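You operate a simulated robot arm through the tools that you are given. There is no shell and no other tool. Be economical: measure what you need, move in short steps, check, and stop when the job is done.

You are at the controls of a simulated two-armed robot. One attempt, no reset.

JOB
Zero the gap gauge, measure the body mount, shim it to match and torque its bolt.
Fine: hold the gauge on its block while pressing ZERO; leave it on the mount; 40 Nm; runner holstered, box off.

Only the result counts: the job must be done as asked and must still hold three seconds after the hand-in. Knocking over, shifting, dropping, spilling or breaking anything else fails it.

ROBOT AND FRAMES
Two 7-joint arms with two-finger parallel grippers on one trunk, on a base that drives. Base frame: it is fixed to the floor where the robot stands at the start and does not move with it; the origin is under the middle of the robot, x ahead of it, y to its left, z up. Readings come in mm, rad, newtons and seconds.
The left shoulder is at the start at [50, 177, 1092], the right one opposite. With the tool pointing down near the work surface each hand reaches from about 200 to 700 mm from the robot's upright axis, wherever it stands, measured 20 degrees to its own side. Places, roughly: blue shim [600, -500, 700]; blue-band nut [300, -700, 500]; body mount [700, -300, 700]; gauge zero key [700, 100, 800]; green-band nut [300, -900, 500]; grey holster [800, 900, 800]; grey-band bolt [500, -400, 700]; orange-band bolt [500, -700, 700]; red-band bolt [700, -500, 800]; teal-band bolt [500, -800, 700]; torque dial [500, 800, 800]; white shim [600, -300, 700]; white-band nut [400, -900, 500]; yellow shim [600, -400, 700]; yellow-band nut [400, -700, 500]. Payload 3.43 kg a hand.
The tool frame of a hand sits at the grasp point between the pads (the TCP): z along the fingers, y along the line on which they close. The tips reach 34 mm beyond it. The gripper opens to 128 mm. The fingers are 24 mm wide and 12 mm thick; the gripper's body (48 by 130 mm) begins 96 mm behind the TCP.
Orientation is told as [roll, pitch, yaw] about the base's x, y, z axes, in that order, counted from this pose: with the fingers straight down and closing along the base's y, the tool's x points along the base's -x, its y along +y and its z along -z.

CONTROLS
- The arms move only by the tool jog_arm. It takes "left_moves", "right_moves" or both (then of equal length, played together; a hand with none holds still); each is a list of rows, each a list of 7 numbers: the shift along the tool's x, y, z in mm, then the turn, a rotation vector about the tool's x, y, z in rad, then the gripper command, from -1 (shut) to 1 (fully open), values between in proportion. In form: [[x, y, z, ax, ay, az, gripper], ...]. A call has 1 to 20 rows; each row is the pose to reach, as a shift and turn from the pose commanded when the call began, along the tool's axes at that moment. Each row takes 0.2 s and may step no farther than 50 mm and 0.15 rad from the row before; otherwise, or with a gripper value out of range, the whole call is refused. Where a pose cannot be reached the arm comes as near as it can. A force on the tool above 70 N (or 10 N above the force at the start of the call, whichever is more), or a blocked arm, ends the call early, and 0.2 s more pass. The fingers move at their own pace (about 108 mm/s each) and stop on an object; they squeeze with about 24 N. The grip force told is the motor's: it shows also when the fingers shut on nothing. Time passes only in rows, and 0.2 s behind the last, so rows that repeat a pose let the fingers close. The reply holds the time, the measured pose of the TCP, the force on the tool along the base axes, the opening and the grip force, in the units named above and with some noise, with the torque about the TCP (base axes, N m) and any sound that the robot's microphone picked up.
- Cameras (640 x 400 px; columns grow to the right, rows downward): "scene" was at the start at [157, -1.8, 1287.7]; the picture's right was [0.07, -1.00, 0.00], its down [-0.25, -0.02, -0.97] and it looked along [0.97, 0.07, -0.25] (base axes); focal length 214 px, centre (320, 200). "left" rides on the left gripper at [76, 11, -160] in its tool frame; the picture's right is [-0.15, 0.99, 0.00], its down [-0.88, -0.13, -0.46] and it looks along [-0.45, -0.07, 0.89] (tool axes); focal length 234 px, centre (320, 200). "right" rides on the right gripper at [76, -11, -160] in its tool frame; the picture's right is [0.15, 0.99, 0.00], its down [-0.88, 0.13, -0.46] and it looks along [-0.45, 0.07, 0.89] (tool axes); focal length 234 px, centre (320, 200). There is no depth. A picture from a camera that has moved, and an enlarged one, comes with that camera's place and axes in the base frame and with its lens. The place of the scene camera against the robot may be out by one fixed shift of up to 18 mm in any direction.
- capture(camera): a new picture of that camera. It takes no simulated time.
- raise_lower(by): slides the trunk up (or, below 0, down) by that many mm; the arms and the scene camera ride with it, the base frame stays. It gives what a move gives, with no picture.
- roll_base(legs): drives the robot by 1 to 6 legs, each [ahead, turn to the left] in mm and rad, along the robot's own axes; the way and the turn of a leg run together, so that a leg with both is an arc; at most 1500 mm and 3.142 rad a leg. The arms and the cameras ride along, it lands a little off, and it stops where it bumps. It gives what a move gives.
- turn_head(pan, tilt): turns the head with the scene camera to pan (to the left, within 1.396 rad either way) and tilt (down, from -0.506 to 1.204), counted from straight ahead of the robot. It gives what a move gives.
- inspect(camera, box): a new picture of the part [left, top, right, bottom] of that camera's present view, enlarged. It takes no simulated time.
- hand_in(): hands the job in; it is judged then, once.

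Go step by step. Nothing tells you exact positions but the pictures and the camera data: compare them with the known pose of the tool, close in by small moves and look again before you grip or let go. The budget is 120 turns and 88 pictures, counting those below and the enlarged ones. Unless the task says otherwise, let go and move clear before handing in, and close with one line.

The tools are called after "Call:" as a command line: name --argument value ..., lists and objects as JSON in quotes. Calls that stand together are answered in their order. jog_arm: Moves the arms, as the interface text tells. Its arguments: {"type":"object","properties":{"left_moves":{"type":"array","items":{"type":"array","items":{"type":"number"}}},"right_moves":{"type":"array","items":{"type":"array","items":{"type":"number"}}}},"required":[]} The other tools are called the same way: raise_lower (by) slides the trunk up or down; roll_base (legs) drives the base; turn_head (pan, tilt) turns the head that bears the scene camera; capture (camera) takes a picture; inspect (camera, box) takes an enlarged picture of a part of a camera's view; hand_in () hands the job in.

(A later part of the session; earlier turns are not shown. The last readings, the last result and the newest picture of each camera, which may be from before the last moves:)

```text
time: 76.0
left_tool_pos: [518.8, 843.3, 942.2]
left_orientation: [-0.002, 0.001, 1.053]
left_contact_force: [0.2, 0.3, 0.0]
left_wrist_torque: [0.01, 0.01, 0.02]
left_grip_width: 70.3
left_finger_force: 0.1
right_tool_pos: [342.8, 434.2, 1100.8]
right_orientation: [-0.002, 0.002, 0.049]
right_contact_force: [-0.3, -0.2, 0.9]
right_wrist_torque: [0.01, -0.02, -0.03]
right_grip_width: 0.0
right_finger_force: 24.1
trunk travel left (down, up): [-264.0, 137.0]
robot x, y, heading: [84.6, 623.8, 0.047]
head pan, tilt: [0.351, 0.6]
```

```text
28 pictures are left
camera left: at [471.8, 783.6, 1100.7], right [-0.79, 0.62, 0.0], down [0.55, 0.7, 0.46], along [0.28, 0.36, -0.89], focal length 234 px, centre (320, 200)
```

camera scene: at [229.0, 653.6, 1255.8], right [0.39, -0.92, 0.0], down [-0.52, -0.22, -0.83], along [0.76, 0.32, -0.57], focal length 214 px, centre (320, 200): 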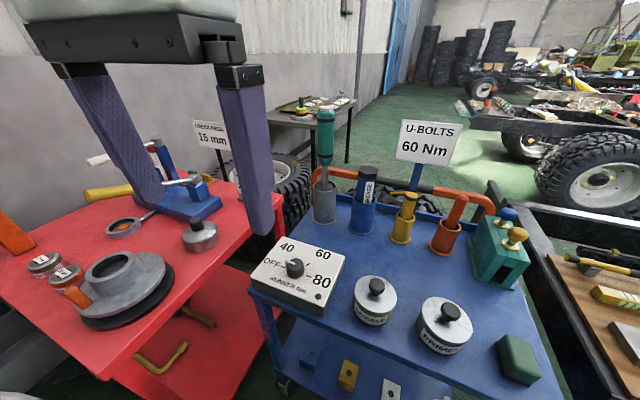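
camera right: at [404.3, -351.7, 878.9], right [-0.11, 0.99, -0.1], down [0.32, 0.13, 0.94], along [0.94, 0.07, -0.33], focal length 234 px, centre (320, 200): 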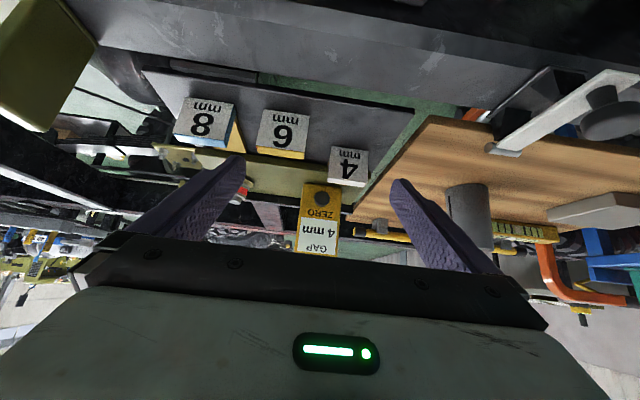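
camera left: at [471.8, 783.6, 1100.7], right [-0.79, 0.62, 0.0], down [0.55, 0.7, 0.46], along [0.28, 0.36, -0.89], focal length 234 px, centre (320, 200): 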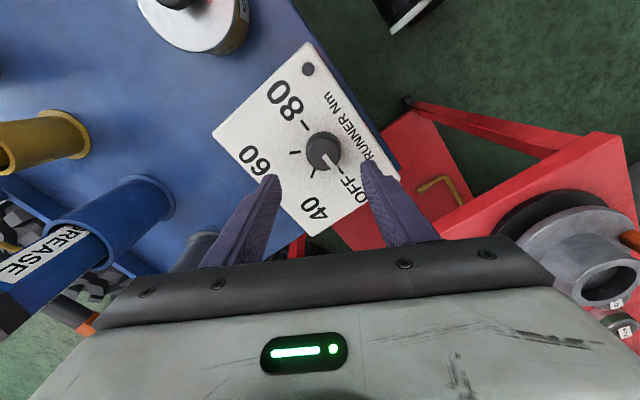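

Call:
jog_arm --left_moves '[[3.5, 3.5, 30, 0, 0, 0, 0.1], [3.5, 3.5, 60, 0, 0, 0, 0.1]]'

Call:
inspect --camera "left" --box '[200, 60, 440, 260]'

```text
time: 76.6
left_tool_pos: [514.7, 841.6, 882.0]
left_orientation: [-0.003, -0.001, 1.05]
left_contact_force: [-0.8, 0.2, 0.1]
left_wrist_torque: [0.03, 0.0, 0.03]
left_grip_width: 70.4
left_finger_force: 0.1
right_tool_pos: [342.8, 435.4, 1099.7]
right_orientation: [-0.002, 0.001, 0.05]
right_contact_force: [0.9, -0.2, -0.4]
right_wrist_torque: [0.03, 0.0, 0.01]
right_grip_width: 0.0
right_finger_force: 24.0
trunk travel left (down, up): [-264.0, 137.0]
robot x, y, heading: [83.0, 625.3, 0.042]
head pan, tilt: [0.351, 0.6]
```

```text
2.00 times, centred on (320, 160) of left
camera zoom: at [467.7, 781.6, 1041.0], right [-0.79, 0.62, 0.0], down [0.55, 0.7, 0.46], along [0.28, 0.36, -0.89], focal length 468 px, centre (320, 280)
```

zoom: 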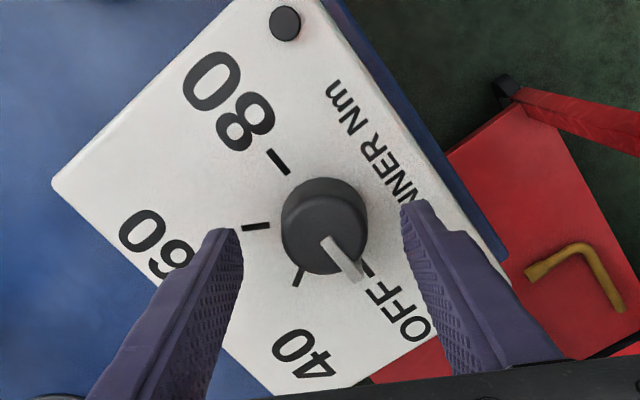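

Call:
jog_arm --left_moves '[[-8.5, 1.5, 0, 0, 0, 0, 0.1], [-8.5, 1.5, 20, 0, 0, 0, 0.1], [-8.5, 1.5, 38, 0, 0, 0, 0.1]]'

Call:
inspect --camera "left" --box '[200, 60, 440, 260]'

```text
time: 77.5
left_tool_pos: [519.5, 846.3, 860.6]
left_orientation: [-0.022, -0.002, 1.049]
left_contact_force: [-13.7, -4.6, 32.2]
left_wrist_torque: [0.46, 1.94, 0.7]
left_grip_width: 75.8
left_finger_force: 4.5
right_tool_pos: [341.4, 433.8, 1100.1]
right_orientation: [0.001, 0.002, 0.048]
right_contact_force: [0.0, 0.0, -1.0]
right_wrist_torque: [-0.04, 0.05, 0.01]
right_grip_width: 0.0
right_finger_force: 24.3
trunk travel left (down, up): [-264.0, 137.0]
robot x, y, heading: [81.9, 623.8, 0.05]
head pan, tilt: [0.351, 0.6]
stopped in row 3 (left hand): the force on the tool passed its limit (the readings are from after the stop); the commanded pose is now the measured one
```

```text
2.00 times, centred on (320, 160) of left
camera zoom: at [469.7, 789.7, 1018.2], right [-0.78, 0.62, -0.02], down [0.54, 0.7, 0.46], along [0.3, 0.35, -0.89], focal length 468 px, centre (320, 280)
```

zoom: 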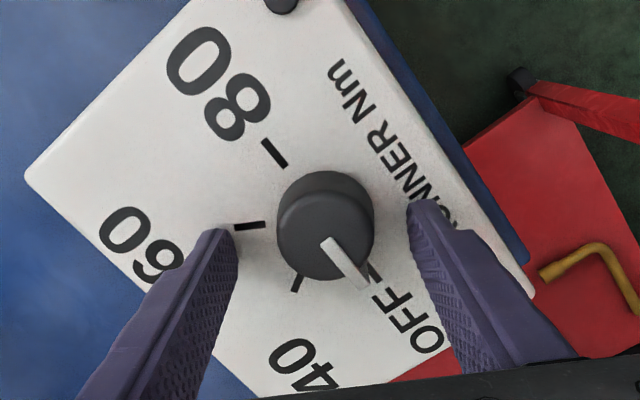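

The box top is higher than I thought (z about 826), so the tips touched it. I'll lift, straighten and recentre on (513, 842).

Call:
jog_arm --left_moves '[[0, 0, -8, -0.01, -0.018, 0, 0.1], [6.5, 3.5, -8, -0.01, -0.018, 0, 0.1], [6.5, 3.5, -8, -0.01, -0.018, 0, 0.1]]'

Call:
inspect --camera "left" --box '[200, 60, 440, 260]'

```text
time: 78.3
left_tool_pos: [515.8, 848.0, 862.6]
left_orientation: [-0.008, -0.024, 1.05]
left_contact_force: [-0.4, -0.1, 0.0]
left_wrist_torque: [-0.01, 0.03, 0.01]
left_grip_width: 70.3
left_finger_force: 0.0
right_tool_pos: [343.3, 433.1, 1100.7]
right_orientation: [-0.003, 0.003, 0.049]
right_contact_force: [0.0, 0.2, 0.2]
right_wrist_torque: [0.01, -0.01, 0.02]
right_grip_width: 0.0
right_finger_force: 24.1
trunk travel left (down, up): [-264.0, 137.0]
robot x, y, heading: [83.9, 623.8, 0.051]
head pan, tilt: [0.351, 0.6]
```

```text
2.00 times, centred on (320, 160) of left
camera zoom: at [465.8, 784.7, 1019.5], right [-0.79, 0.62, -0.01], down [0.54, 0.69, 0.48], along [0.3, 0.37, -0.88], focal length 468 px, centre (320, 280)
```

zoom: 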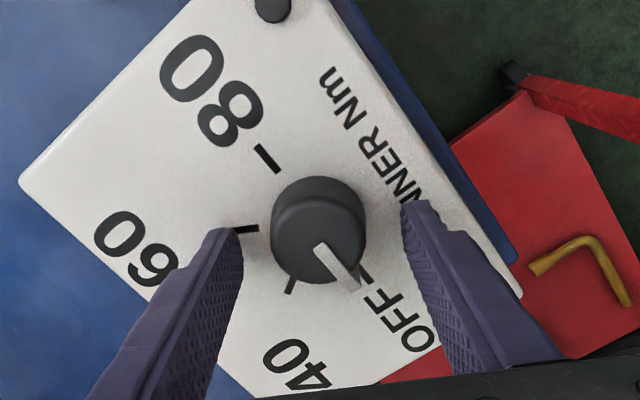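

Call:
jog_arm --left_moves '[[0, 0, -5, -0.008, 0.024, 0, 0.1], [6.2, -0.5, -5, -0.008, 0.024, 0, 0.1], [6.2, -0.5, -5, -0.008, 0.024, 0, 0.1]]'

Call:
jog_arm --left_moves '[[0, 0, 0, 0, 0, 0, -1], [0, 0, 0, 0, 0, 0, -1], [0, 0, 0, 0, 0, 0, -1]]'

Call:
inspect --camera "left" --box '[200, 60, 440, 260]'

```text
time: 79.1
left_tool_pos: [512.6, 840.3, 868.8]
left_orientation: [-0.001, 0.002, 1.048]
left_contact_force: [-0.3, 0.2, 0.0]
left_wrist_torque: [0.02, 0.0, 0.0]
left_grip_width: 70.6
left_finger_force: 0.0
right_tool_pos: [341.6, 435.3, 1100.3]
right_orientation: [-0.002, 0.003, 0.048]
right_contact_force: [-0.2, 0.1, -0.5]
right_wrist_torque: [-0.01, -0.02, -0.04]
right_grip_width: 0.2
right_finger_force: 23.8
trunk travel left (down, up): [-264.0, 137.0]
robot x, y, heading: [81.4, 625.0, 0.051]
head pan, tilt: [0.351, 0.6]
```

```text
time: 79.9
left_tool_pos: [512.4, 839.1, 868.5]
left_orientation: [0.001, 0.002, 1.05]
left_contact_force: [-1.8, 0.9, 1.1]
left_wrist_torque: [0.16, 0.22, 0.02]
left_grip_width: 39.6
left_finger_force: 45.2
right_tool_pos: [342.6, 434.4, 1101.6]
right_orientation: [-0.002, 0.002, 0.049]
right_contact_force: [0.4, 0.2, -0.3]
right_wrist_torque: [-0.03, 0.01, 0.02]
right_grip_width: 0.2
right_finger_force: 23.8
trunk travel left (down, up): [-264.0, 137.0]
robot x, y, heading: [81.1, 626.2, 0.05]
head pan, tilt: [0.351, 0.6]
```

```text
2.00 times, centred on (320, 160) of left
camera zoom: at [465.4, 781.0, 1026.9], right [-0.78, 0.62, 0.0], down [0.55, 0.7, 0.45], along [0.28, 0.36, -0.89], focal length 468 px, centre (320, 280)
```

zoom: 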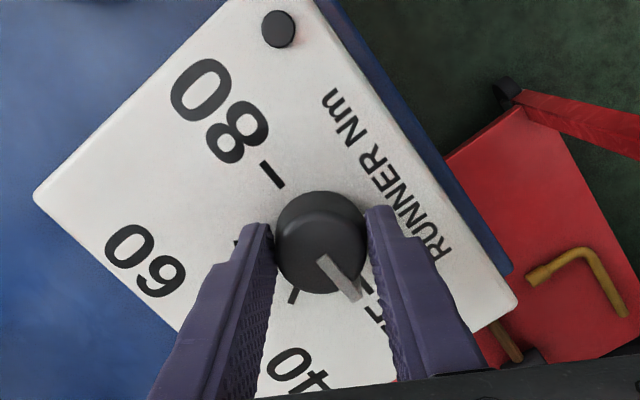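

The knob is gripped (39.6 mm). I'll turn 60° clockwise about the knob centre.

Call:
jog_arm --left_moves '[[0, 0.45, 0, 0, 0, 0.15, -1], [-0.1, 0.9, 0, 0, 0, 0.3, -1], [-0.3, 1.3, 0, 0, 0, 0.45, -1], [-0.5, 1.7, 0, 0, 0, 0.6, -1], [-0.8, 2.0, 0, 0, 0, 0.75, -1], [-1.1, 2.35, 0, 0, 0, 0.9, -1], [-1.5, 2.6, 0, 0, 0, 1.047, -1], [-1.5, 2.6, 0, 0, 0, 1.047, -1]]'

Call:
inspect --camera "left" --box '[200, 60, 440, 260]'

```text
time: 81.7
left_tool_pos: [512.0, 841.2, 867.6]
left_orientation: [-0.004, -0.002, -0.001]
left_contact_force: [-0.7, 0.0, 11.6]
left_wrist_torque: [-0.25, 0.97, 0.0]
left_grip_width: 40.0
left_finger_force: 45.3
right_tool_pos: [342.5, 433.2, 1100.2]
right_orientation: [-0.003, 0.002, 0.047]
right_contact_force: [-0.9, -0.5, -0.6]
right_wrist_torque: [0.0, 0.0, -0.03]
right_grip_width: 0.0
right_finger_force: 23.9
trunk travel left (down, up): [-264.0, 137.0]
robot x, y, heading: [84.6, 621.0, 0.045]
head pan, tilt: [0.351, 0.6]
```

```text
2.00 times, centred on (320, 160) of left
camera zoom: at [435.3, 854.7, 1026.6], right [0.15, 0.99, 0.0], down [0.88, -0.13, 0.46], along [0.45, -0.07, -0.89], focal length 468 px, centre (320, 280)
```

zoom: 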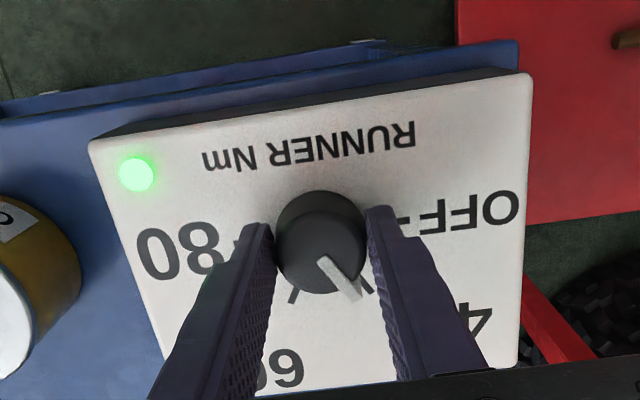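

The LED is lit and the pointer is at 40. I'll release and lift, then head for the runner with the fingers horizontal.

Call:
jog_arm --left_moves '[[0, 0, 0, 0, 0, 0, 0.1], [0, 0, 0, 0, 0, 0, 0.1], [0, 0, -40, 0, 0, 0, 0.1], [0, 0, -85, 0, 0, 0, 0.1], [20, 0, -125, 0, -0.1, 0, 0.3], [45, 0, -160, 0, -0.24, 0, 0.3], [70, 0, -190, 0, -0.38, 0, 0.3], [95, 0, -205, 0, -0.52, 0, 0.3], [120, 0, -210, 0, -0.66, 0, 0.3], [140, 0, -210, 0, -0.8, 0, 0.3], [140, 0, -200, 0, -0.94, 0, 0.3], [140, 0, -195, 0, -1.08, 0, 0.3], [140, 0, -190, 0, -1.22, 0, 0.3], [130, 5, -190, 0, -1.36, 0, 0.3], [120, 10, -190, 0, -1.5, 0, 0.3], [110, 15, -190, 0, -1.571, 0, 0.3]]'

Call:
capture --camera "scene"

```text
time: 85.3
left_tool_pos: [544.0, 734.2, 1040.1]
left_orientation: [-1.737, -1.487, 1.669]
left_contact_force: [0.2, -1.5, -0.2]
left_wrist_torque: [0.01, -0.01, 0.05]
left_grip_width: 83.2
left_finger_force: 0.1
left hand out of reach, approached as far as the arm can: row 9, 10, 11, 12, 13, 14, 15, 16
right_tool_pos: [344.1, 433.5, 1099.1]
right_orientation: [0.0, 0.003, 0.048]
right_contact_force: [0.0, -0.5, -0.3]
right_wrist_torque: [0.08, 0.01, 0.01]
right_grip_width: 0.1
right_finger_force: 23.4
trunk travel left (down, up): [-264.0, 137.0]
robot x, y, heading: [81.7, 622.0, 0.047]
head pan, tilt: [0.351, 0.6]
stopped in row 16 (left hand): the arm was blocked; the commanded pose is now the measured one
```

```text
22 pictures are left
camera scene: at [229.6, 652.0, 1255.6], right [0.39, -0.92, 0.0], down [-0.52, -0.22, -0.82], along [0.76, 0.32, -0.57], focal length 214 px, centre (320, 200)
```

scene: 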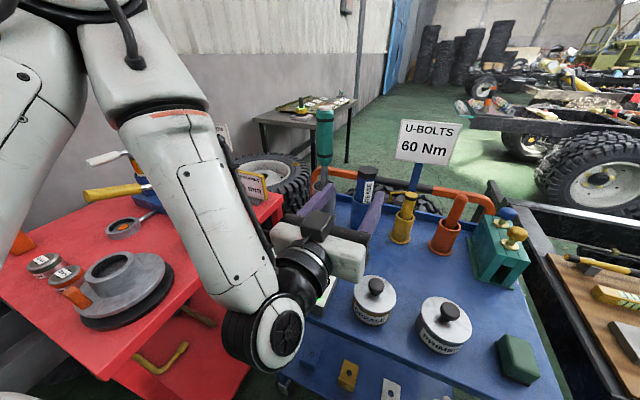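

The fingers are already nearly horizontal and forward. I'll level them and move to a pre-grasp point in front of the runner at about (762, 870).

Call:
jog_arm --left_moves '[[-8, 35, 20, -0.017, 0, 0.02, 0.4], [-16, 70, 42, -0.034, 0, 0.04, 0.4], [-24, 105, 65, -0.05, 0, 0.06, 0.4], [-31, 140, 87, -0.067, 0, 0.083, 0.4]]'

Call:
capture --camera "left"

```text
time: 86.3
left_tool_pos: [623.3, 803.5, 1108.0]
left_orientation: [-0.426, -1.559, 0.447]
left_contact_force: [-0.6, 0.3, -0.2]
left_wrist_torque: [-0.01, 0.02, -0.01]
left_grip_width: 89.7
left_finger_force: 0.0
left hand out of reach, approached as far as the arm can: row 1, 2, 3, 4
right_tool_pos: [341.5, 435.9, 1100.3]
right_orientation: [-0.001, 0.001, 0.051]
right_contact_force: [-0.2, -0.2, 0.4]
right_wrist_torque: [-0.02, 0.01, -0.01]
right_grip_width: 0.0
right_finger_force: 24.1
trunk travel left (down, up): [-264.0, 137.0]
robot x, y, heading: [83.8, 625.1, 0.047]
head pan, tilt: [0.351, 0.6]
```

```text
21 pictures are left
camera left: at [461.8, 811.7, 1032.4], right [-0.02, 0.99, 0.14], down [-0.44, -0.14, 0.89], along [0.9, -0.05, 0.44], focal length 234 px, centre (320, 200)
```

left: 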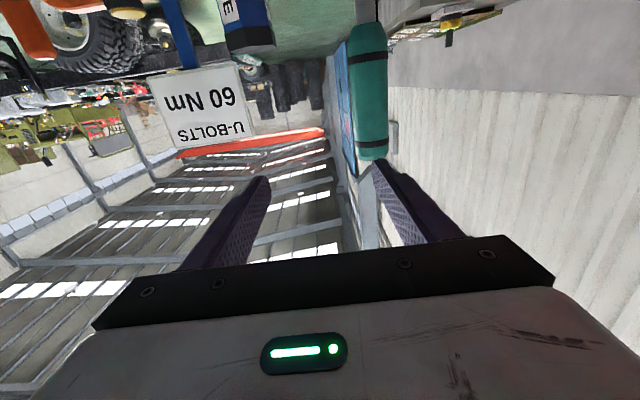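

Call:
jog_arm --left_moves '[[12, 25, 10, 0, 0, 0, 0.4], [24, 50, 20, 0, 0, 0, 0.4], [36, 70, 30, 0, 0, 0, 0.4], [45, 70, 45, 0, 0, 0, 0.4]]'

```text
time: 87.3
left_tool_pos: [654.7, 815.0, 1121.3]
left_orientation: [0.118, -1.552, -0.082]
left_contact_force: [0.2, 0.3, -1.4]
left_wrist_torque: [0.02, -0.01, -0.01]
left_grip_width: 89.6
left_finger_force: 0.1
left hand out of reach, approached as far as the arm can: row 1, 2, 3, 4
right_tool_pos: [344.3, 433.3, 1099.7]
right_orientation: [0.0, 0.002, 0.049]
right_contact_force: [0.8, -0.5, 0.0]
right_wrist_torque: [0.02, 0.0, 0.0]
right_grip_width: 0.2
right_finger_force: 24.2
trunk travel left (down, up): [-264.0, 137.0]
robot x, y, heading: [84.5, 623.9, 0.045]
head pan, tilt: [0.351, 0.6]
```

The hand is too close in for this pose. I'll drive the base back 120 mm so the arm can extend, then realign.

Call:
roll_base --legs '[[-120, 0]]'

Call:
jog_arm --left_moves '[[0, 0, 45, 0, 0, 0, 0.4], [15, 15, 85, 0, 0, 0, 0.4], [35, 35, 115, 0, 0, 0, 0.4], [60, 57, 130, 0, 0, 0, 0.4]]'

```text
time: 88.5
left_tool_pos: [533.7, 808.8, 1120.8]
left_orientation: [0.048, -1.552, -0.016]
left_contact_force: [-0.7, -0.5, -0.2]
left_wrist_torque: [-0.01, -0.01, 0.0]
left_grip_width: 89.5
left_finger_force: 0.0
right_tool_pos: [221.2, 428.8, 1100.1]
right_orientation: [-0.002, 0.001, 0.048]
right_contact_force: [0.3, 1.1, -0.7]
right_wrist_torque: [0.0, -0.04, 0.01]
right_grip_width: 0.1
right_finger_force: 23.2
trunk travel left (down, up): [-264.0, 137.0]
robot x, y, heading: [-40.0, 620.9, 0.049]
head pan, tilt: [0.351, 0.6]
```

```text
time: 89.5
left_tool_pos: [663.4, 827.5, 1103.0]
left_orientation: [0.042, -1.509, 0.028]
left_contact_force: [-0.1, 0.2, -0.1]
left_wrist_torque: [-0.01, 0.02, -0.01]
left_grip_width: 89.6
left_finger_force: 0.0
left hand out of reach, approached as far as the arm can: row 1, 2, 3, 4
right_tool_pos: [221.8, 428.7, 1100.6]
right_orientation: [-0.001, 0.005, 0.048]
right_contact_force: [-0.2, 0.5, 0.4]
right_wrist_torque: [-0.03, 0.03, 0.0]
right_grip_width: 0.2
right_finger_force: 24.0
trunk travel left (down, up): [-264.0, 137.0]
robot x, y, heading: [-37.1, 621.2, 0.046]
head pan, tilt: [0.351, 0.6]
```

Call:
jog_arm --left_moves '[[0, 0, -30, 0, 0, 0, 0.4], [-5, 0, -60, 0, 0.13, 0, 0.4], [-10, 0, -80, 0, 0.27, 0, 0.4], [-15, 0, -100, 0, 0.41, 0, 0.4], [-15, 0, -100, 0, 0.55, 0, 0.4], [-15, 0, -100, 0, 0.69, 0, 0.4], [-15, 0, -100, 0, 0.724, 0, 0.4]]'

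Call:
roll_base --legs '[[80, 0]]'

```text
time: 91.1
left_tool_pos: [567.6, 820.6, 1122.8]
left_orientation: [0.002, -0.785, 0.068]
left_contact_force: [-0.1, -0.2, -0.5]
left_wrist_torque: [0.02, 0.0, 0.0]
left_grip_width: 89.4
left_finger_force: 0.0
right_tool_pos: [221.2, 428.8, 1100.0]
right_orientation: [-0.002, 0.002, 0.047]
right_contact_force: [0.6, 0.4, 0.6]
right_wrist_torque: [-0.01, 0.0, -0.01]
right_grip_width: 0.0
right_finger_force: 23.8
trunk travel left (down, up): [-264.0, 137.0]
robot x, y, heading: [-37.6, 621.5, 0.048]
head pan, tilt: [0.351, 0.6]
```

```text
time: 92.2
left_tool_pos: [644.5, 824.9, 1122.0]
left_orientation: [0.004, -0.788, 0.072]
left_contact_force: [-0.7, -0.8, 0.6]
left_wrist_torque: [-0.03, 0.02, 0.0]
left_grip_width: 89.6
left_finger_force: 0.0
right_tool_pos: [300.2, 432.2, 1099.3]
right_orientation: [-0.003, 0.006, 0.052]
right_contact_force: [0.0, 0.2, -0.5]
right_wrist_torque: [0.01, 0.03, -0.02]
right_grip_width: 0.1
right_finger_force: 23.8
trunk travel left (down, up): [-264.0, 137.0]
robot x, y, heading: [42.2, 622.5, 0.053]
head pan, tilt: [0.351, 0.6]
```

Call:
jog_arm --left_moves '[[1, 22, 20, 0, 0, 0, 0.4], [2, 39.7, 46, 0, 0, 0, 0.4], [2.8, 39.7, 71, 0, 0, 0, 0.4]]'

Call:
capture --camera "left"

```text
time: 93.0
left_tool_pos: [688.0, 869.9, 1073.1]
left_orientation: [0.002, -0.787, 0.071]
left_contact_force: [-0.3, 0.2, 0.9]
left_wrist_torque: [-0.02, 0.01, 0.0]
left_grip_width: 89.5
left_finger_force: 0.1
right_tool_pos: [301.0, 433.4, 1101.2]
right_orientation: [-0.001, 0.002, 0.052]
right_contact_force: [0.3, 0.5, 0.7]
right_wrist_torque: [0.0, 0.05, -0.03]
right_grip_width: 0.0
right_finger_force: 23.8
trunk travel left (down, up): [-264.0, 137.0]
robot x, y, heading: [36.8, 622.8, 0.056]
head pan, tilt: [0.351, 0.6]
```

```text
20 pictures are left
camera left: at [522.3, 869.9, 1130.2], right [0.03, 0.99, 0.11], down [0.31, -0.11, 0.95], along [0.95, 0.0, -0.31], focal length 234 px, centre (320, 200)
```

left: 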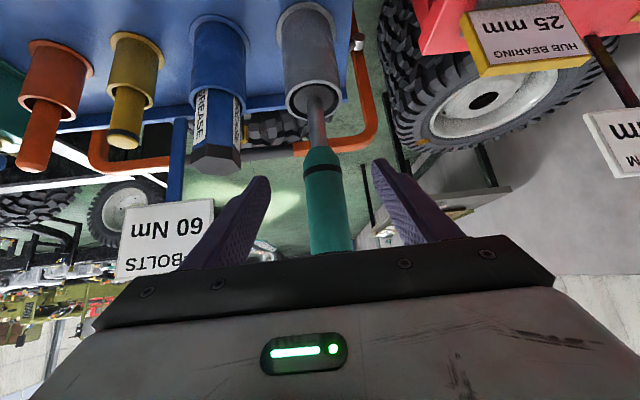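

The runner is centred between the fingers. I'll advance and grip the handle.

Call:
jog_arm --left_moves '[[-15, 1, 21, 0, 0, 0, 0.4], [-30, 1, 42, 0, 0, 0, 0.4], [-43.7, 1, 62.3, 0, 0, 0, 0.4], [-43.7, 1, 62.3, 0, 0, 0, -1], [-43.7, 1, 62.3, 0, 0, 0, -1], [-43.7, 1, 62.3, 0, 0, 0, -1]]'

Call:
capture --camera "left"

```text
time: 94.3
left_tool_pos: [762.8, 875.1, 1059.6]
left_orientation: [0.005, -0.786, 0.073]
left_contact_force: [1.4, 0.3, -0.4]
left_wrist_torque: [-0.34, -0.23, 0.01]
left_grip_width: 45.2
left_finger_force: 23.7
right_tool_pos: [300.4, 433.2, 1100.7]
right_orientation: [-0.001, 0.001, 0.052]
right_contact_force: [1.2, 0.2, 0.8]
right_wrist_torque: [-0.02, 0.03, 0.04]
right_grip_width: 0.0
right_finger_force: 23.9
trunk travel left (down, up): [-264.0, 137.0]
robot x, y, heading: [40.6, 621.8, 0.048]
head pan, tilt: [0.351, 0.6]
```

```text
19 pictures are left
camera left: at [597.5, 874.6, 1117.2], right [0.03, 0.99, 0.11], down [0.31, -0.11, 0.95], along [0.95, 0.0, -0.31], focal length 234 px, centre (320, 200)
```

left: 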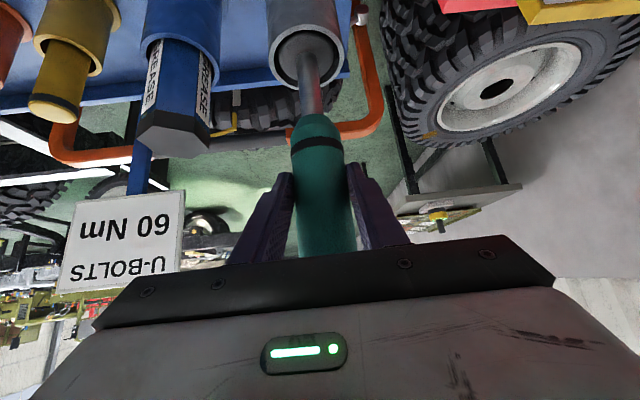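

Call:
raise_lower --by 136

Call:
jog_arm --left_moves '[[-18, 0, -18, 0, 0, 0, -1], [-36, 0, -36, 0, 0, 0, -1]]'

Call:
capture --camera "scene"

```text
time: 96.0
left_tool_pos: [764.9, 875.9, 1194.0]
left_orientation: [0.003, -0.786, 0.071]
left_contact_force: [-0.4, 0.7, -8.1]
left_wrist_torque: [-0.45, 0.04, -0.13]
left_grip_width: 45.0
left_finger_force: 23.8
right_tool_pos: [301.7, 433.2, 1235.7]
right_orientation: [-0.002, 0.004, 0.05]
right_contact_force: [0.8, -0.9, -0.1]
right_wrist_torque: [0.01, 0.01, 0.01]
right_grip_width: 0.0
right_finger_force: 23.3
trunk travel left (down, up): [-400.0, 1.0]
robot x, y, heading: [41.2, 621.4, 0.048]
head pan, tilt: [0.351, 0.6]
```

```text
time: 96.6
left_tool_pos: [764.1, 876.5, 1245.2]
left_orientation: [0.002, -0.785, 0.07]
left_contact_force: [0.3, 0.0, -8.7]
left_wrist_torque: [-0.01, 0.15, 0.02]
left_grip_width: 44.7
left_finger_force: 23.9
right_tool_pos: [299.5, 432.9, 1236.6]
right_orientation: [-0.004, 0.003, 0.051]
right_contact_force: [0.1, 0.0, -0.2]
right_wrist_torque: [0.02, -0.04, 0.04]
right_grip_width: 0.0
right_finger_force: 23.7
trunk travel left (down, up): [-400.0, 1.0]
robot x, y, heading: [41.2, 624.0, 0.05]
head pan, tilt: [0.351, 0.6]
```

```text
18 pictures are left
camera scene: at [186.5, 651.9, 1391.6], right [0.39, -0.92, 0.0], down [-0.52, -0.22, -0.82], along [0.76, 0.32, -0.57], focal length 214 px, centre (320, 200)
```

scene: 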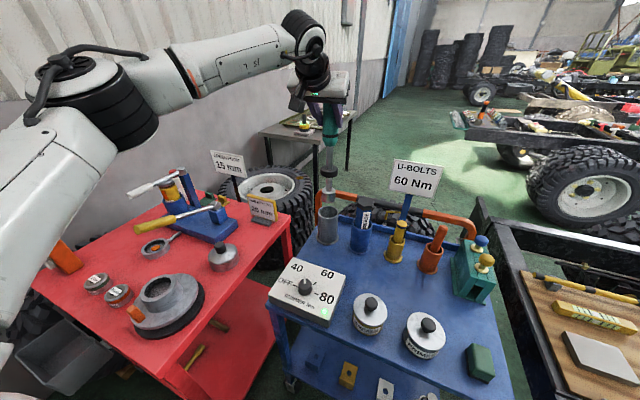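

The runner is out and its socket is above the holster. I'll back away, retract the arm a bit, and drive around toward the mount.

Call:
roll_base --legs '[[-200, 0]]'

Call:
jog_arm --left_moves '[[28, 0, -28, 0, 0, 0, -1], [56, 0, -56, 0, 0, 0, -1], [84, -20, -84, 0, 0, 0, -1], [106, -40, -106, 0, 0, 0, -1]]'

Call:
roll_base --legs '[[0, -1.62], [680, 0], [0, 1.571]]'

```text
time: 98.2
left_tool_pos: [567.1, 865.8, 1245.6]
left_orientation: [0.003, -0.786, 0.07]
left_contact_force: [0.6, -0.2, -9.0]
left_wrist_torque: [0.0, 0.14, 0.03]
left_grip_width: 45.1
left_finger_force: 23.9
right_tool_pos: [100.7, 423.5, 1236.7]
right_orientation: [-0.001, 0.004, 0.047]
right_contact_force: [0.1, 0.3, 0.4]
right_wrist_torque: [0.0, -0.05, -0.03]
right_grip_width: 0.3
right_finger_force: 24.4
trunk travel left (down, up): [-400.0, 1.0]
robot x, y, heading: [-160.6, 609.5, 0.044]
head pan, tilt: [0.351, 0.6]
```

```text
time: 99.2
left_tool_pos: [419.6, 815.7, 1246.0]
left_orientation: [0.005, -0.785, 0.07]
left_contact_force: [-0.4, 0.5, -8.7]
left_wrist_torque: [-0.02, 0.18, -0.01]
left_grip_width: 45.1
left_finger_force: 24.3
right_tool_pos: [100.8, 422.4, 1235.7]
right_orientation: [-0.001, 0.003, 0.046]
right_contact_force: [-0.1, -0.1, -1.1]
right_wrist_torque: [0.01, -0.04, 0.02]
right_grip_width: 0.2
right_finger_force: 24.1
trunk travel left (down, up): [-400.0, 1.0]
robot x, y, heading: [-160.3, 617.0, 0.047]
head pan, tilt: [0.351, 0.6]
```

```text
time: 110.5
left_tool_pos: [443.4, 83.9, 1246.4]
left_orientation: [0.003, -0.786, -0.019]
left_contact_force: [0.3, -0.7, -8.2]
left_wrist_torque: [0.01, 0.17, 0.01]
left_grip_width: 45.0
left_finger_force: 23.7
right_tool_pos: [91.6, -280.1, 1236.6]
right_orientation: [-0.002, 0.003, -0.042]
right_contact_force: [0.2, -0.4, 0.0]
right_wrist_torque: [-0.01, -0.03, -0.04]
right_grip_width: 0.0
right_finger_force: 24.5
trunk travel left (down, up): [-400.0, 1.0]
robot x, y, heading: [-149.9, -68.3, -0.039]
head pan, tilt: [0.351, 0.6]
```

Call:
roll_base --legs '[[280, 0], [0, -0.86]]'

Call:
turn_head --pan 0.3 --tilt 0.75

Call:
capture --camera "left"

Call:
capture --camera "scene"

```text
time: 114.7
left_tool_pos: [630.0, -436.2, 1245.7]
left_orientation: [0.004, -0.785, -0.887]
left_contact_force: [0.2, 0.3, -8.4]
left_wrist_torque: [0.15, 0.1, -0.02]
left_grip_width: 44.6
left_finger_force: 23.6
right_tool_pos: [124.5, -402.1, 1236.7]
right_orientation: [-0.004, 0.002, -0.908]
right_contact_force: [-1.1, 0.2, 0.1]
right_wrist_torque: [0.01, 0.03, 0.04]
right_grip_width: 0.0
right_finger_force: 23.7
trunk travel left (down, up): [-400.0, 1.0]
robot x, y, heading: [129.7, -81.2, -0.908]
head pan, tilt: [0.351, 0.6]
```

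```text
time: 115.4
left_tool_pos: [630.7, -435.8, 1246.2]
left_orientation: [0.003, -0.785, -0.886]
left_contact_force: [0.0, 0.1, -8.1]
left_wrist_torque: [0.11, 0.1, -0.01]
left_grip_width: 44.9
left_finger_force: 24.4
right_tool_pos: [124.5, -402.4, 1236.3]
right_orientation: [-0.002, 0.004, -0.906]
right_contact_force: [-0.4, 0.3, -0.6]
right_wrist_torque: [-0.03, 0.01, -0.08]
right_grip_width: 0.0
right_finger_force: 23.7
trunk travel left (down, up): [-400.0, 1.0]
robot x, y, heading: [130.6, -84.1, -0.906]
head pan, tilt: [0.3, 0.75]
```

```text
17 pictures are left
camera left: at [533.8, -299.5, 1304.0], right [0.83, 0.55, 0.11], down [0.09, -0.32, 0.94], along [0.55, -0.77, -0.31], focal length 234 px, centre (320, 200)
```

left: 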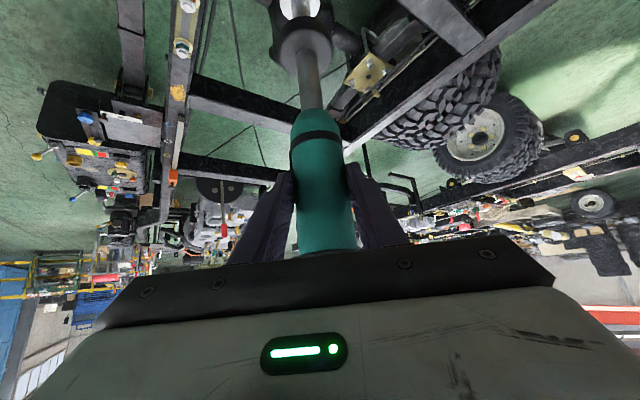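

```text
16 pictures are left
camera scene: at [235.9, -192.0, 1378.8], right [-0.57, -0.82, 0.0], down [-0.56, 0.39, -0.73], along [0.6, -0.42, -0.68], focal length 214 px, centre (320, 200)
```

scene: 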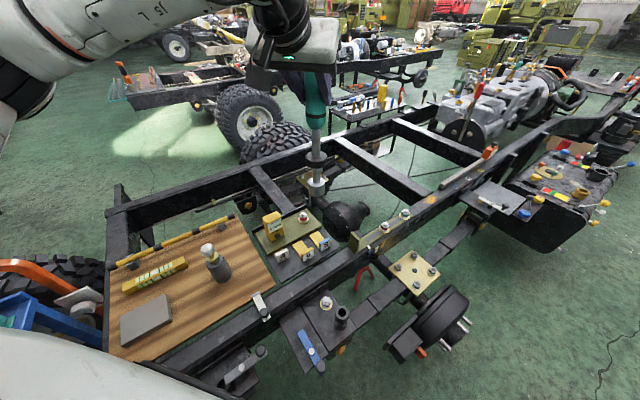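

Call:
inspect --camera "scene" --box '[250, 130, 370, 270]'

```text
2.86 times, centred on (310, 200) of scene
camera zoom: at [235.9, -192.0, 1378.8], right [-0.57, -0.82, 0.0], down [-0.56, 0.39, -0.73], along [0.6, -0.42, -0.68], focal length 613 px, centre (349, 200)
```

zoom: 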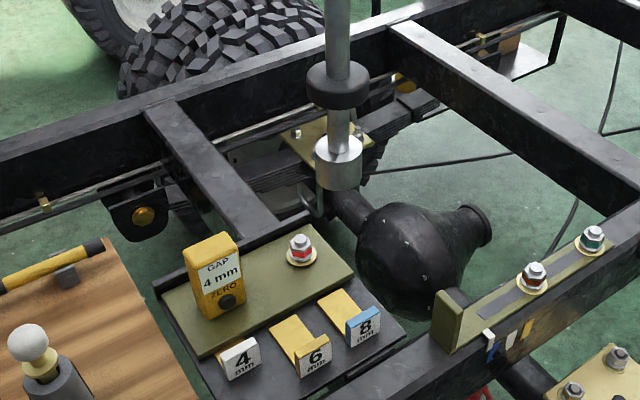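

Call:
jog_arm --left_moves '[[-18, 26, 18, 0, 0, 0, -1], [-36, 52, 36, 0, 0, 0, -1], [-55, 78.3, 55, 0, 0, 0, -1]]'

Call:
raise_lower --by -110

Call:
inspect --camera "left" --box '[200, 0, 440, 200]'

Call:
inspect --camera "scene" --box '[250, 90, 370, 240]'

```text
time: 116.2
left_tool_pos: [739.2, -444.9, 1242.3]
left_orientation: [0.003, -0.782, -0.888]
left_contact_force: [-0.2, -0.5, -8.7]
left_wrist_torque: [0.12, 0.12, -0.02]
left_grip_width: 44.9
left_finger_force: 23.9
right_tool_pos: [126.7, -402.1, 1236.7]
right_orientation: [-0.002, 0.003, -0.909]
right_contact_force: [1.0, -0.4, -0.1]
right_wrist_torque: [0.0, 0.02, 0.05]
right_grip_width: 0.2
right_finger_force: 24.3
trunk travel left (down, up): [-400.0, 1.0]
robot x, y, heading: [129.4, -81.6, -0.906]
head pan, tilt: [0.3, 0.75]
```

```text
time: 117.7
left_tool_pos: [737.5, -444.4, 1134.2]
left_orientation: [0.003, -0.784, -0.887]
left_contact_force: [-0.5, -0.7, -7.9]
left_wrist_torque: [0.12, 0.09, 0.03]
left_grip_width: 44.7
left_finger_force: 23.9
right_tool_pos: [125.2, -401.4, 1125.9]
right_orientation: [0.0, 0.004, -0.908]
right_contact_force: [-1.5, 0.3, 0.2]
right_wrist_torque: [0.05, 0.0, -0.01]
right_grip_width: 0.1
right_finger_force: 23.6
trunk travel left (down, up): [-290.0, 111.0]
robot x, y, heading: [129.8, -78.8, -0.907]
head pan, tilt: [0.3, 0.75]
```

```text
2.00 times, centred on (320, 100) of left
camera zoom: at [640.6, -309.0, 1192.3], right [0.83, 0.55, 0.11], down [0.09, -0.32, 0.94], along [0.55, -0.77, -0.31], focal length 468 px, centre (320, 400)
```

zoom: 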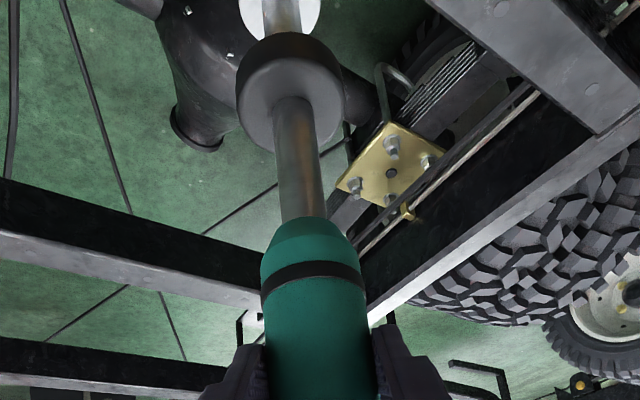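

```text
2.67 times, centred on (310, 165) of scene
camera zoom: at [235.7, -191.8, 1268.8], right [-0.57, -0.82, 0.0], down [-0.56, 0.39, -0.73], along [0.6, -0.42, -0.68], focal length 572 px, centre (347, 293)
```

zoom: 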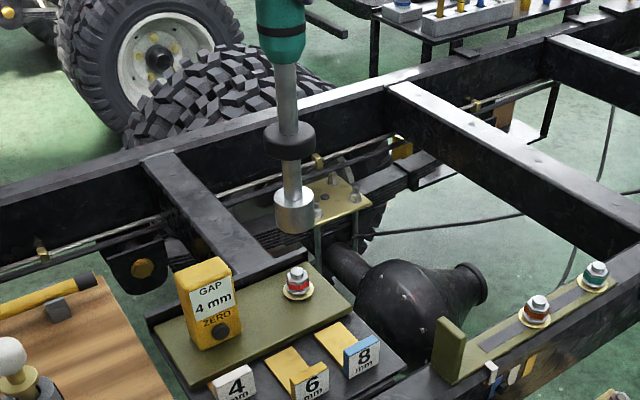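

To pin down the bolt against the socket, I'll shift the hand 70 mm sideways so the left camera can see the bolt.

Call:
jog_arm --left_moves '[[0, -35, 0, 0, 0, 0, -1], [0, -70, 0, 0, 0, 0, -1], [0, -70, 0, 0, 0, 0, -1]]'

Call:
inspect --camera "left" --box '[220, 0, 420, 120]'

```text
time: 118.5
left_tool_pos: [684.4, -490.1, 1131.1]
left_orientation: [0.005, -0.783, -0.884]
left_contact_force: [-0.7, 0.0, -8.0]
left_wrist_torque: [0.13, 0.1, 0.0]
left_grip_width: 44.7
left_finger_force: 24.3
right_tool_pos: [124.5, -402.8, 1125.5]
right_orientation: [-0.003, 0.004, -0.906]
right_contact_force: [-0.5, 0.5, 0.3]
right_wrist_torque: [0.0, 0.0, 0.01]
right_grip_width: 0.0
right_finger_force: 23.7
trunk travel left (down, up): [-290.0, 111.0]
robot x, y, heading: [128.9, -79.2, -0.909]
head pan, tilt: [0.3, 0.75]
```

```text
3.20 times, centred on (320, 60) of left
camera zoom: at [588.3, -354.4, 1190.8], right [0.83, 0.55, 0.11], down [0.09, -0.32, 0.94], along [0.55, -0.77, -0.31], focal length 749 px, centre (320, 648)
```

zoom: 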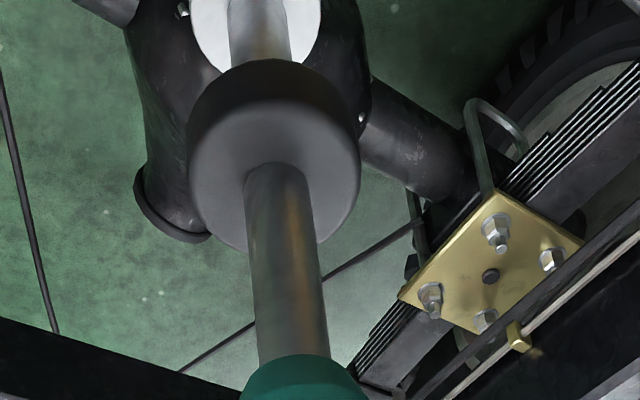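

Call:
jog_arm --left_moves '[[30, 0, -30, 0, 0, 0, -1], [60, 0, -60, 0, 0, 0, -1], [85, 0, -85, 0, 0, 0, -1], [106, 0, -106, 0, 0, 0, -1], [106, 0, -106, 0, 0, 0, -1]]'

Call:
inspect --camera "left" --box '[220, 0, 460, 150]'

```text
time: 119.7
left_tool_pos: [590.6, -373.6, 1132.7]
left_orientation: [0.004, -0.785, -0.885]
left_contact_force: [-0.1, 1.0, -9.1]
left_wrist_torque: [0.14, 0.11, 0.02]
left_grip_width: 44.7
left_finger_force: 23.9
right_tool_pos: [125.1, -401.4, 1125.8]
right_orientation: [-0.002, 0.003, -0.908]
right_contact_force: [0.3, 0.2, -0.2]
right_wrist_torque: [0.0, -0.03, 0.02]
right_grip_width: 0.2
right_finger_force: 24.2
trunk travel left (down, up): [-290.0, 111.0]
robot x, y, heading: [130.5, -80.3, -0.912]
head pan, tilt: [0.3, 0.75]
```

```text
2.67 times, centred on (340, 75) of left
camera zoom: at [493.7, -237.0, 1190.3], right [0.83, 0.55, 0.11], down [0.09, -0.32, 0.94], along [0.55, -0.77, -0.31], focal length 624 px, centre (267, 533)
```

zoom: 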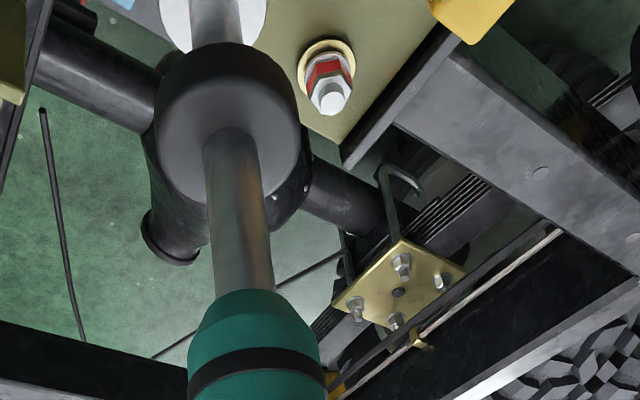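

The runner axis turns out to sit about 22 mm ahead of the TCP, with its tip about 276 mm below. I'll move so the socket is over the bolt at about (738, −451) and lower the trunk to just above it.

Call:
jog_arm --left_moves '[[-24, 17, 24, 0, 0, 0, -1], [-47, 33, 47, 0, 0, 0, -1], [-70, 50, 70, 0, 0, 0, -1], [-93.8, 66, 93.8, 0, 0, 0, -1], [-93.8, 66, 93.8, 0, 0, 0, -1]]'

Call:
raise_lower --by -58

Call:
inspect --camera "scene" --box '[270, 90, 370, 190]'

```text
time: 120.9
left_tool_pos: [726.3, -436.7, 1131.1]
left_orientation: [0.005, -0.783, -0.889]
left_contact_force: [0.4, 1.4, -8.3]
left_wrist_torque: [0.15, 0.14, -0.01]
left_grip_width: 44.7
left_finger_force: 24.1
right_tool_pos: [125.6, -401.1, 1126.2]
right_orientation: [-0.002, 0.004, -0.908]
right_contact_force: [0.0, -0.2, -0.4]
right_wrist_torque: [-0.02, 0.01, 0.02]
right_grip_width: 0.0
right_finger_force: 24.3
trunk travel left (down, up): [-290.0, 111.0]
robot x, y, heading: [128.7, -81.8, -0.909]
head pan, tilt: [0.3, 0.75]
```

```text
time: 121.8
left_tool_pos: [726.1, -435.0, 1072.8]
left_orientation: [0.005, -0.783, -0.886]
left_contact_force: [0.1, 0.0, -8.8]
left_wrist_torque: [0.14, 0.11, 0.0]
left_grip_width: 44.6
left_finger_force: 24.1
right_tool_pos: [124.0, -401.5, 1067.9]
right_orientation: [-0.002, 0.003, -0.909]
right_contact_force: [0.3, -0.2, 0.5]
right_wrist_torque: [0.0, -0.04, 0.01]
right_grip_width: 0.1
right_finger_force: 24.0
trunk travel left (down, up): [-232.0, 169.0]
robot x, y, heading: [129.4, -79.0, -0.908]
head pan, tilt: [0.3, 0.75]
```

```text
4.00 times, centred on (320, 140) of scene
camera zoom: at [235.7, -191.8, 1210.8], right [-0.57, -0.82, 0.0], down [-0.56, 0.39, -0.73], along [0.6, -0.42, -0.68], focal length 858 px, centre (320, 440)
```

zoom: 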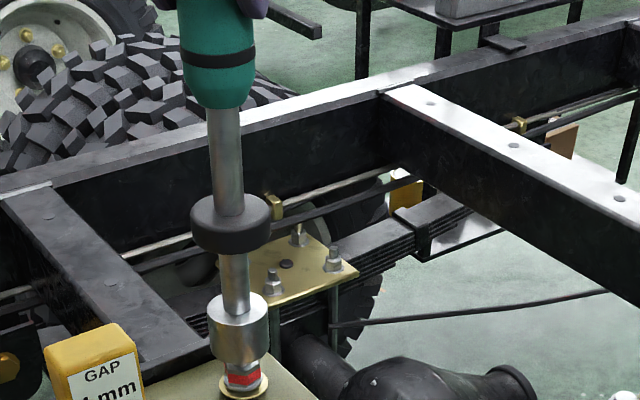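

The socket looks lined up with the bolt in the scene view. I'll lower gently and watch the force.

Call:
jog_arm --left_moves '[[1.4, 0, 1.4, 0, 0, 0, -1], [2.8, 0, 2.8, 0, 0, 0, -1], [4.2, 0, 4.2, 0, 0, 0, -1], [5.6, 0, 5.6, 0, 0, 0, -1]]'

Call:
jog_arm --left_moves '[[1.4, 0, 1.4, 0, 0, 0, -1], [2.8, 0, 2.8, 0, 0, 0, -1], [4.2, 0, 4.2, 0, 0, 0, -1]]'

```text
time: 122.8
left_tool_pos: [725.4, -435.6, 1064.6]
left_orientation: [0.003, -0.784, -0.888]
left_contact_force: [-0.4, -0.3, -7.8]
left_wrist_torque: [0.11, 0.13, 0.0]
left_grip_width: 44.7
left_finger_force: 23.8
right_tool_pos: [126.6, -401.3, 1068.4]
right_orientation: [-0.003, 0.005, -0.909]
right_contact_force: [-0.4, -0.5, -0.2]
right_wrist_torque: [-0.03, -0.02, 0.0]
right_grip_width: 0.2
right_finger_force: 24.2
trunk travel left (down, up): [-232.0, 169.0]
robot x, y, heading: [126.5, -83.8, -0.909]
head pan, tilt: [0.3, 0.75]
```

```text
time: 123.6
left_tool_pos: [725.3, -437.2, 1059.2]
left_orientation: [0.003, -0.783, -0.886]
left_contact_force: [0.0, 0.0, -7.8]
left_wrist_torque: [0.14, 0.1, -0.02]
left_grip_width: 44.8
left_finger_force: 24.3
right_tool_pos: [124.9, -401.3, 1067.3]
right_orientation: [-0.002, 0.003, -0.908]
right_contact_force: [-0.5, 0.0, 0.3]
right_wrist_torque: [-0.02, 0.01, -0.05]
right_grip_width: 0.0
right_finger_force: 24.5
trunk travel left (down, up): [-232.0, 169.0]
robot x, y, heading: [131.8, -82.0, -0.91]
head pan, tilt: [0.3, 0.75]
```

Call:
inspect --camera "scene" --box '[270, 130, 350, 200]'

```text
5.71 times, centred on (310, 165) of scene
camera zoom: at [235.8, -192.0, 1210.7], right [-0.57, -0.82, 0.0], down [-0.56, 0.39, -0.73], along [0.6, -0.42, -0.68], focal length 1226 px, centre (377, 400)
```

zoom: 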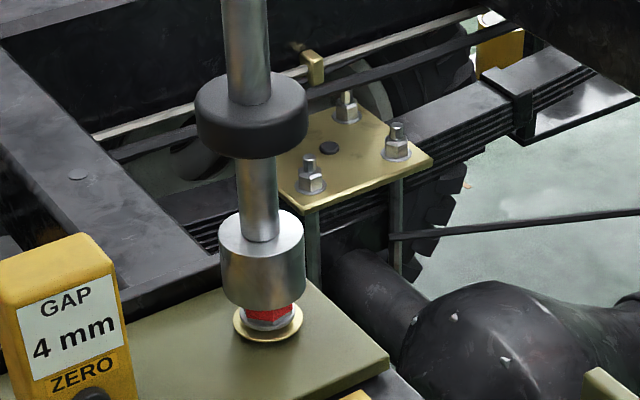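

Call:
jog_arm --left_moves '[[1.4, 0, 1.4, 0, 0, 0, -1], [2.8, 0, 2.8, 0, 0, 0, -1], [4.2, 0, 4.2, 0, 0, 0, -1]]'

Call:
jog_arm --left_moves '[[1.4, 0, 1.4, 0, 0, 0, -1], [2.8, 0, 2.8, 0, 0, 0, -1], [4.2, 0, 4.2, 0, 0, 0, -1]]'

```text
time: 124.4
left_tool_pos: [725.3, -435.8, 1054.0]
left_orientation: [0.003, -0.785, -0.886]
left_contact_force: [0.4, 0.0, -8.1]
left_wrist_torque: [-0.09, 0.04, -0.01]
left_grip_width: 44.7
left_finger_force: 23.7
right_tool_pos: [126.1, -402.3, 1067.8]
right_orientation: [-0.001, 0.003, -0.908]
right_contact_force: [0.2, 0.4, 0.7]
right_wrist_torque: [0.02, 0.0, -0.02]
right_grip_width: 0.2
right_finger_force: 24.0
trunk travel left (down, up): [-232.0, 169.0]
robot x, y, heading: [132.7, -82.4, -0.914]
head pan, tilt: [0.3, 0.75]
```

```text
time: 125.2
left_tool_pos: [726.4, -435.4, 1046.2]
left_orientation: [0.004, -0.785, -0.887]
left_contact_force: [-0.8, -0.1, -8.0]
left_wrist_torque: [0.14, 0.13, 0.01]
left_grip_width: 44.5
left_finger_force: 23.8
right_tool_pos: [123.9, -402.8, 1068.1]
right_orientation: [-0.001, 0.002, -0.907]
right_contact_force: [0.4, -0.6, 0.1]
right_wrist_torque: [0.01, -0.01, -0.02]
right_grip_width: 0.1
right_finger_force: 24.1
trunk travel left (down, up): [-232.0, 169.0]
robot x, y, heading: [131.1, -79.1, -0.907]
head pan, tilt: [0.3, 0.75]
```

Call:
inspect --camera "scene" --box '[270, 130, 350, 200]'

```text
5.71 times, centred on (310, 165) of scene
camera zoom: at [235.8, -191.9, 1210.7], right [-0.57, -0.82, 0.0], down [-0.56, 0.39, -0.73], along [0.6, -0.42, -0.68], focal length 1226 px, centre (377, 400)
```

zoom: 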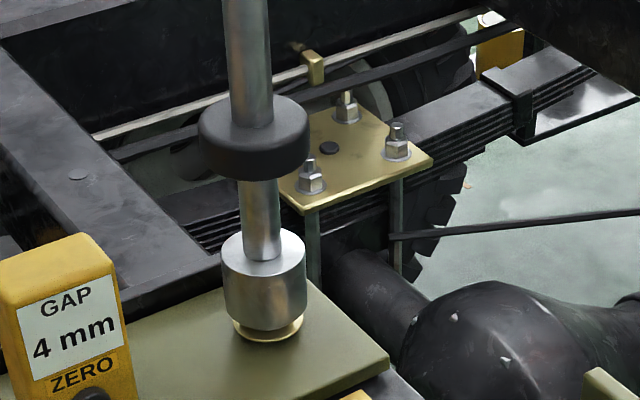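

The socket has gone down over the bolt head. I'll keep lowering until it seats.

Call:
jog_arm --left_moves '[[1.4, 0, 1.4, 0, 0, 0, -1], [2.8, 0, 2.8, 0, 0, 0, -1], [4.2, 0, 4.2, 0, 0, 0, -1]]'

Call:
jog_arm --left_moves '[[1.4, 0, 1.4, 0, 0, 0, -1], [2.8, 0, 2.8, 0, 0, 0, -1], [4.2, 0, 4.2, 0, 0, 0, -1]]'

```text
time: 126.0
left_tool_pos: [726.4, -435.6, 1040.8]
left_orientation: [0.004, -0.785, -0.887]
left_contact_force: [0.2, 0.2, -9.3]
left_wrist_torque: [0.16, 0.08, 0.02]
left_grip_width: 44.6
left_finger_force: 23.6
right_tool_pos: [125.1, -402.3, 1068.9]
right_orientation: [-0.003, 0.005, -0.908]
right_contact_force: [0.4, 0.3, -0.3]
right_wrist_torque: [0.0, 0.02, 0.0]
right_grip_width: 0.0
right_finger_force: 23.9
trunk travel left (down, up): [-232.0, 169.0]
robot x, y, heading: [129.9, -80.8, -0.905]
head pan, tilt: [0.3, 0.75]
```

```text
time: 126.8
left_tool_pos: [725.8, -434.8, 1036.5]
left_orientation: [0.003, -0.783, -0.888]
left_contact_force: [0.7, 0.2, -8.0]
left_wrist_torque: [0.08, 0.06, -0.02]
left_grip_width: 44.6
left_finger_force: 24.1
right_tool_pos: [125.3, -400.9, 1068.8]
right_orientation: [-0.001, 0.002, -0.908]
right_contact_force: [0.3, 0.2, -0.1]
right_wrist_torque: [-0.02, -0.02, -0.01]
right_grip_width: 0.0
right_finger_force: 24.2
trunk travel left (down, up): [-232.0, 169.0]
robot x, y, heading: [131.1, -79.4, -0.907]
head pan, tilt: [0.3, 0.75]
```

Call:
jog_arm --left_moves '[[1.4, 0, 1.4, 0, 0, 0, -1], [2.8, 0, 2.8, 0, 0, 0, -1]]'

Call:
jog_arm --left_moves '[[1.4, 0, 1.4, 0, 0, 0, -1], [2.1, 0, 2.1, 0, 0, 0, -1], [2.1, 0, 2.1, 0, 0, 0, -1]]'

```text
time: 127.4
left_tool_pos: [726.4, -435.1, 1033.9]
left_orientation: [0.004, -0.786, -0.887]
left_contact_force: [0.5, 0.3, -5.1]
left_wrist_torque: [0.17, -0.01, 0.06]
left_grip_width: 44.5
left_finger_force: 24.1
right_tool_pos: [125.5, -400.7, 1068.9]
right_orientation: [-0.001, 0.004, -0.907]
right_contact_force: [-0.2, -0.7, 0.7]
right_wrist_torque: [0.01, 0.01, -0.02]
right_grip_width: 0.0
right_finger_force: 24.3
trunk travel left (down, up): [-232.0, 169.0]
robot x, y, heading: [130.3, -79.8, -0.904]
head pan, tilt: [0.3, 0.75]
```

```text
time: 128.2
left_tool_pos: [725.9, -435.9, 1033.9]
left_orientation: [0.001, -0.792, -0.884]
left_contact_force: [-1.3, 1.3, 7.7]
left_wrist_torque: [0.19, 0.08, 0.06]
left_grip_width: 44.4
left_finger_force: 23.7
right_tool_pos: [123.3, -400.3, 1068.6]
right_orientation: [-0.003, 0.0, -0.908]
right_contact_force: [0.2, -0.4, 0.2]
right_wrist_torque: [0.0, 0.02, 0.01]
right_grip_width: 0.0
right_finger_force: 23.8
trunk travel left (down, up): [-232.0, 169.0]
robot x, y, heading: [131.8, -80.9, -0.909]
head pan, tilt: [0.3, 0.75]
```

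Call:
jog_arm --left_moves '[[1.4, 0, 1.4, 0, 0, 0, -1], [1.4, 0, 1.4, 0, 0, 0, -1], [1.4, 0, 1.4, 0, 0, 0, -1], [1.4, 0, 1.4, 0, 0, 0, -1], [1.4, 0, 1.4, 0, 0, 0, -1], [1.4, 0, 1.4, 0, 0, 0, -1], [1.4, 0, 1.4, 0, 0, 0, -1]]'

```text
time: 129.8
left_tool_pos: [725.5, -433.7, 1030.0]
left_orientation: [0.002, -0.791, -0.888]
left_contact_force: [2.9, -0.3, 18.9]
left_wrist_torque: [-0.36, -0.5, 0.08]
left_grip_width: 44.5
left_finger_force: 24.5
right_tool_pos: [123.3, -401.5, 1069.5]
right_orientation: [-0.001, 0.0, -0.907]
right_contact_force: [-0.5, -0.2, -0.4]
right_wrist_torque: [0.01, -0.02, 0.0]
right_grip_width: 0.1
right_finger_force: 23.9
trunk travel left (down, up): [-232.0, 169.0]
robot x, y, heading: [131.2, -82.5, -0.907]
head pan, tilt: [0.3, 0.75]
```

Call:
inspect --camera "scene" --box '[240, 20, 380, 200]'

```text
2.22 times, centred on (310, 110) of scene
camera zoom: at [233.5, -190.5, 1211.2], right [-0.57, -0.82, 0.0], down [-0.56, 0.39, -0.73], along [0.6, -0.42, -0.68], focal length 477 px, centre (342, 400)
```

zoom: 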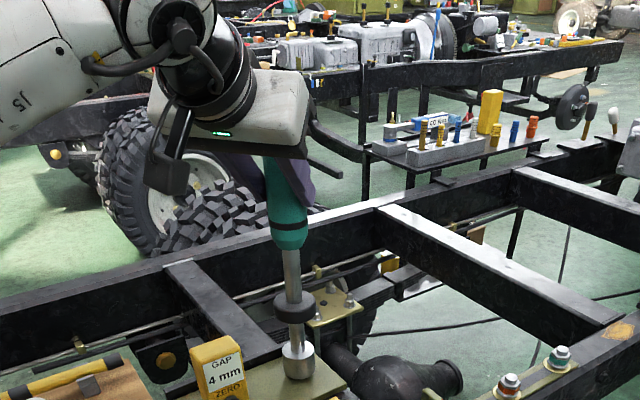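

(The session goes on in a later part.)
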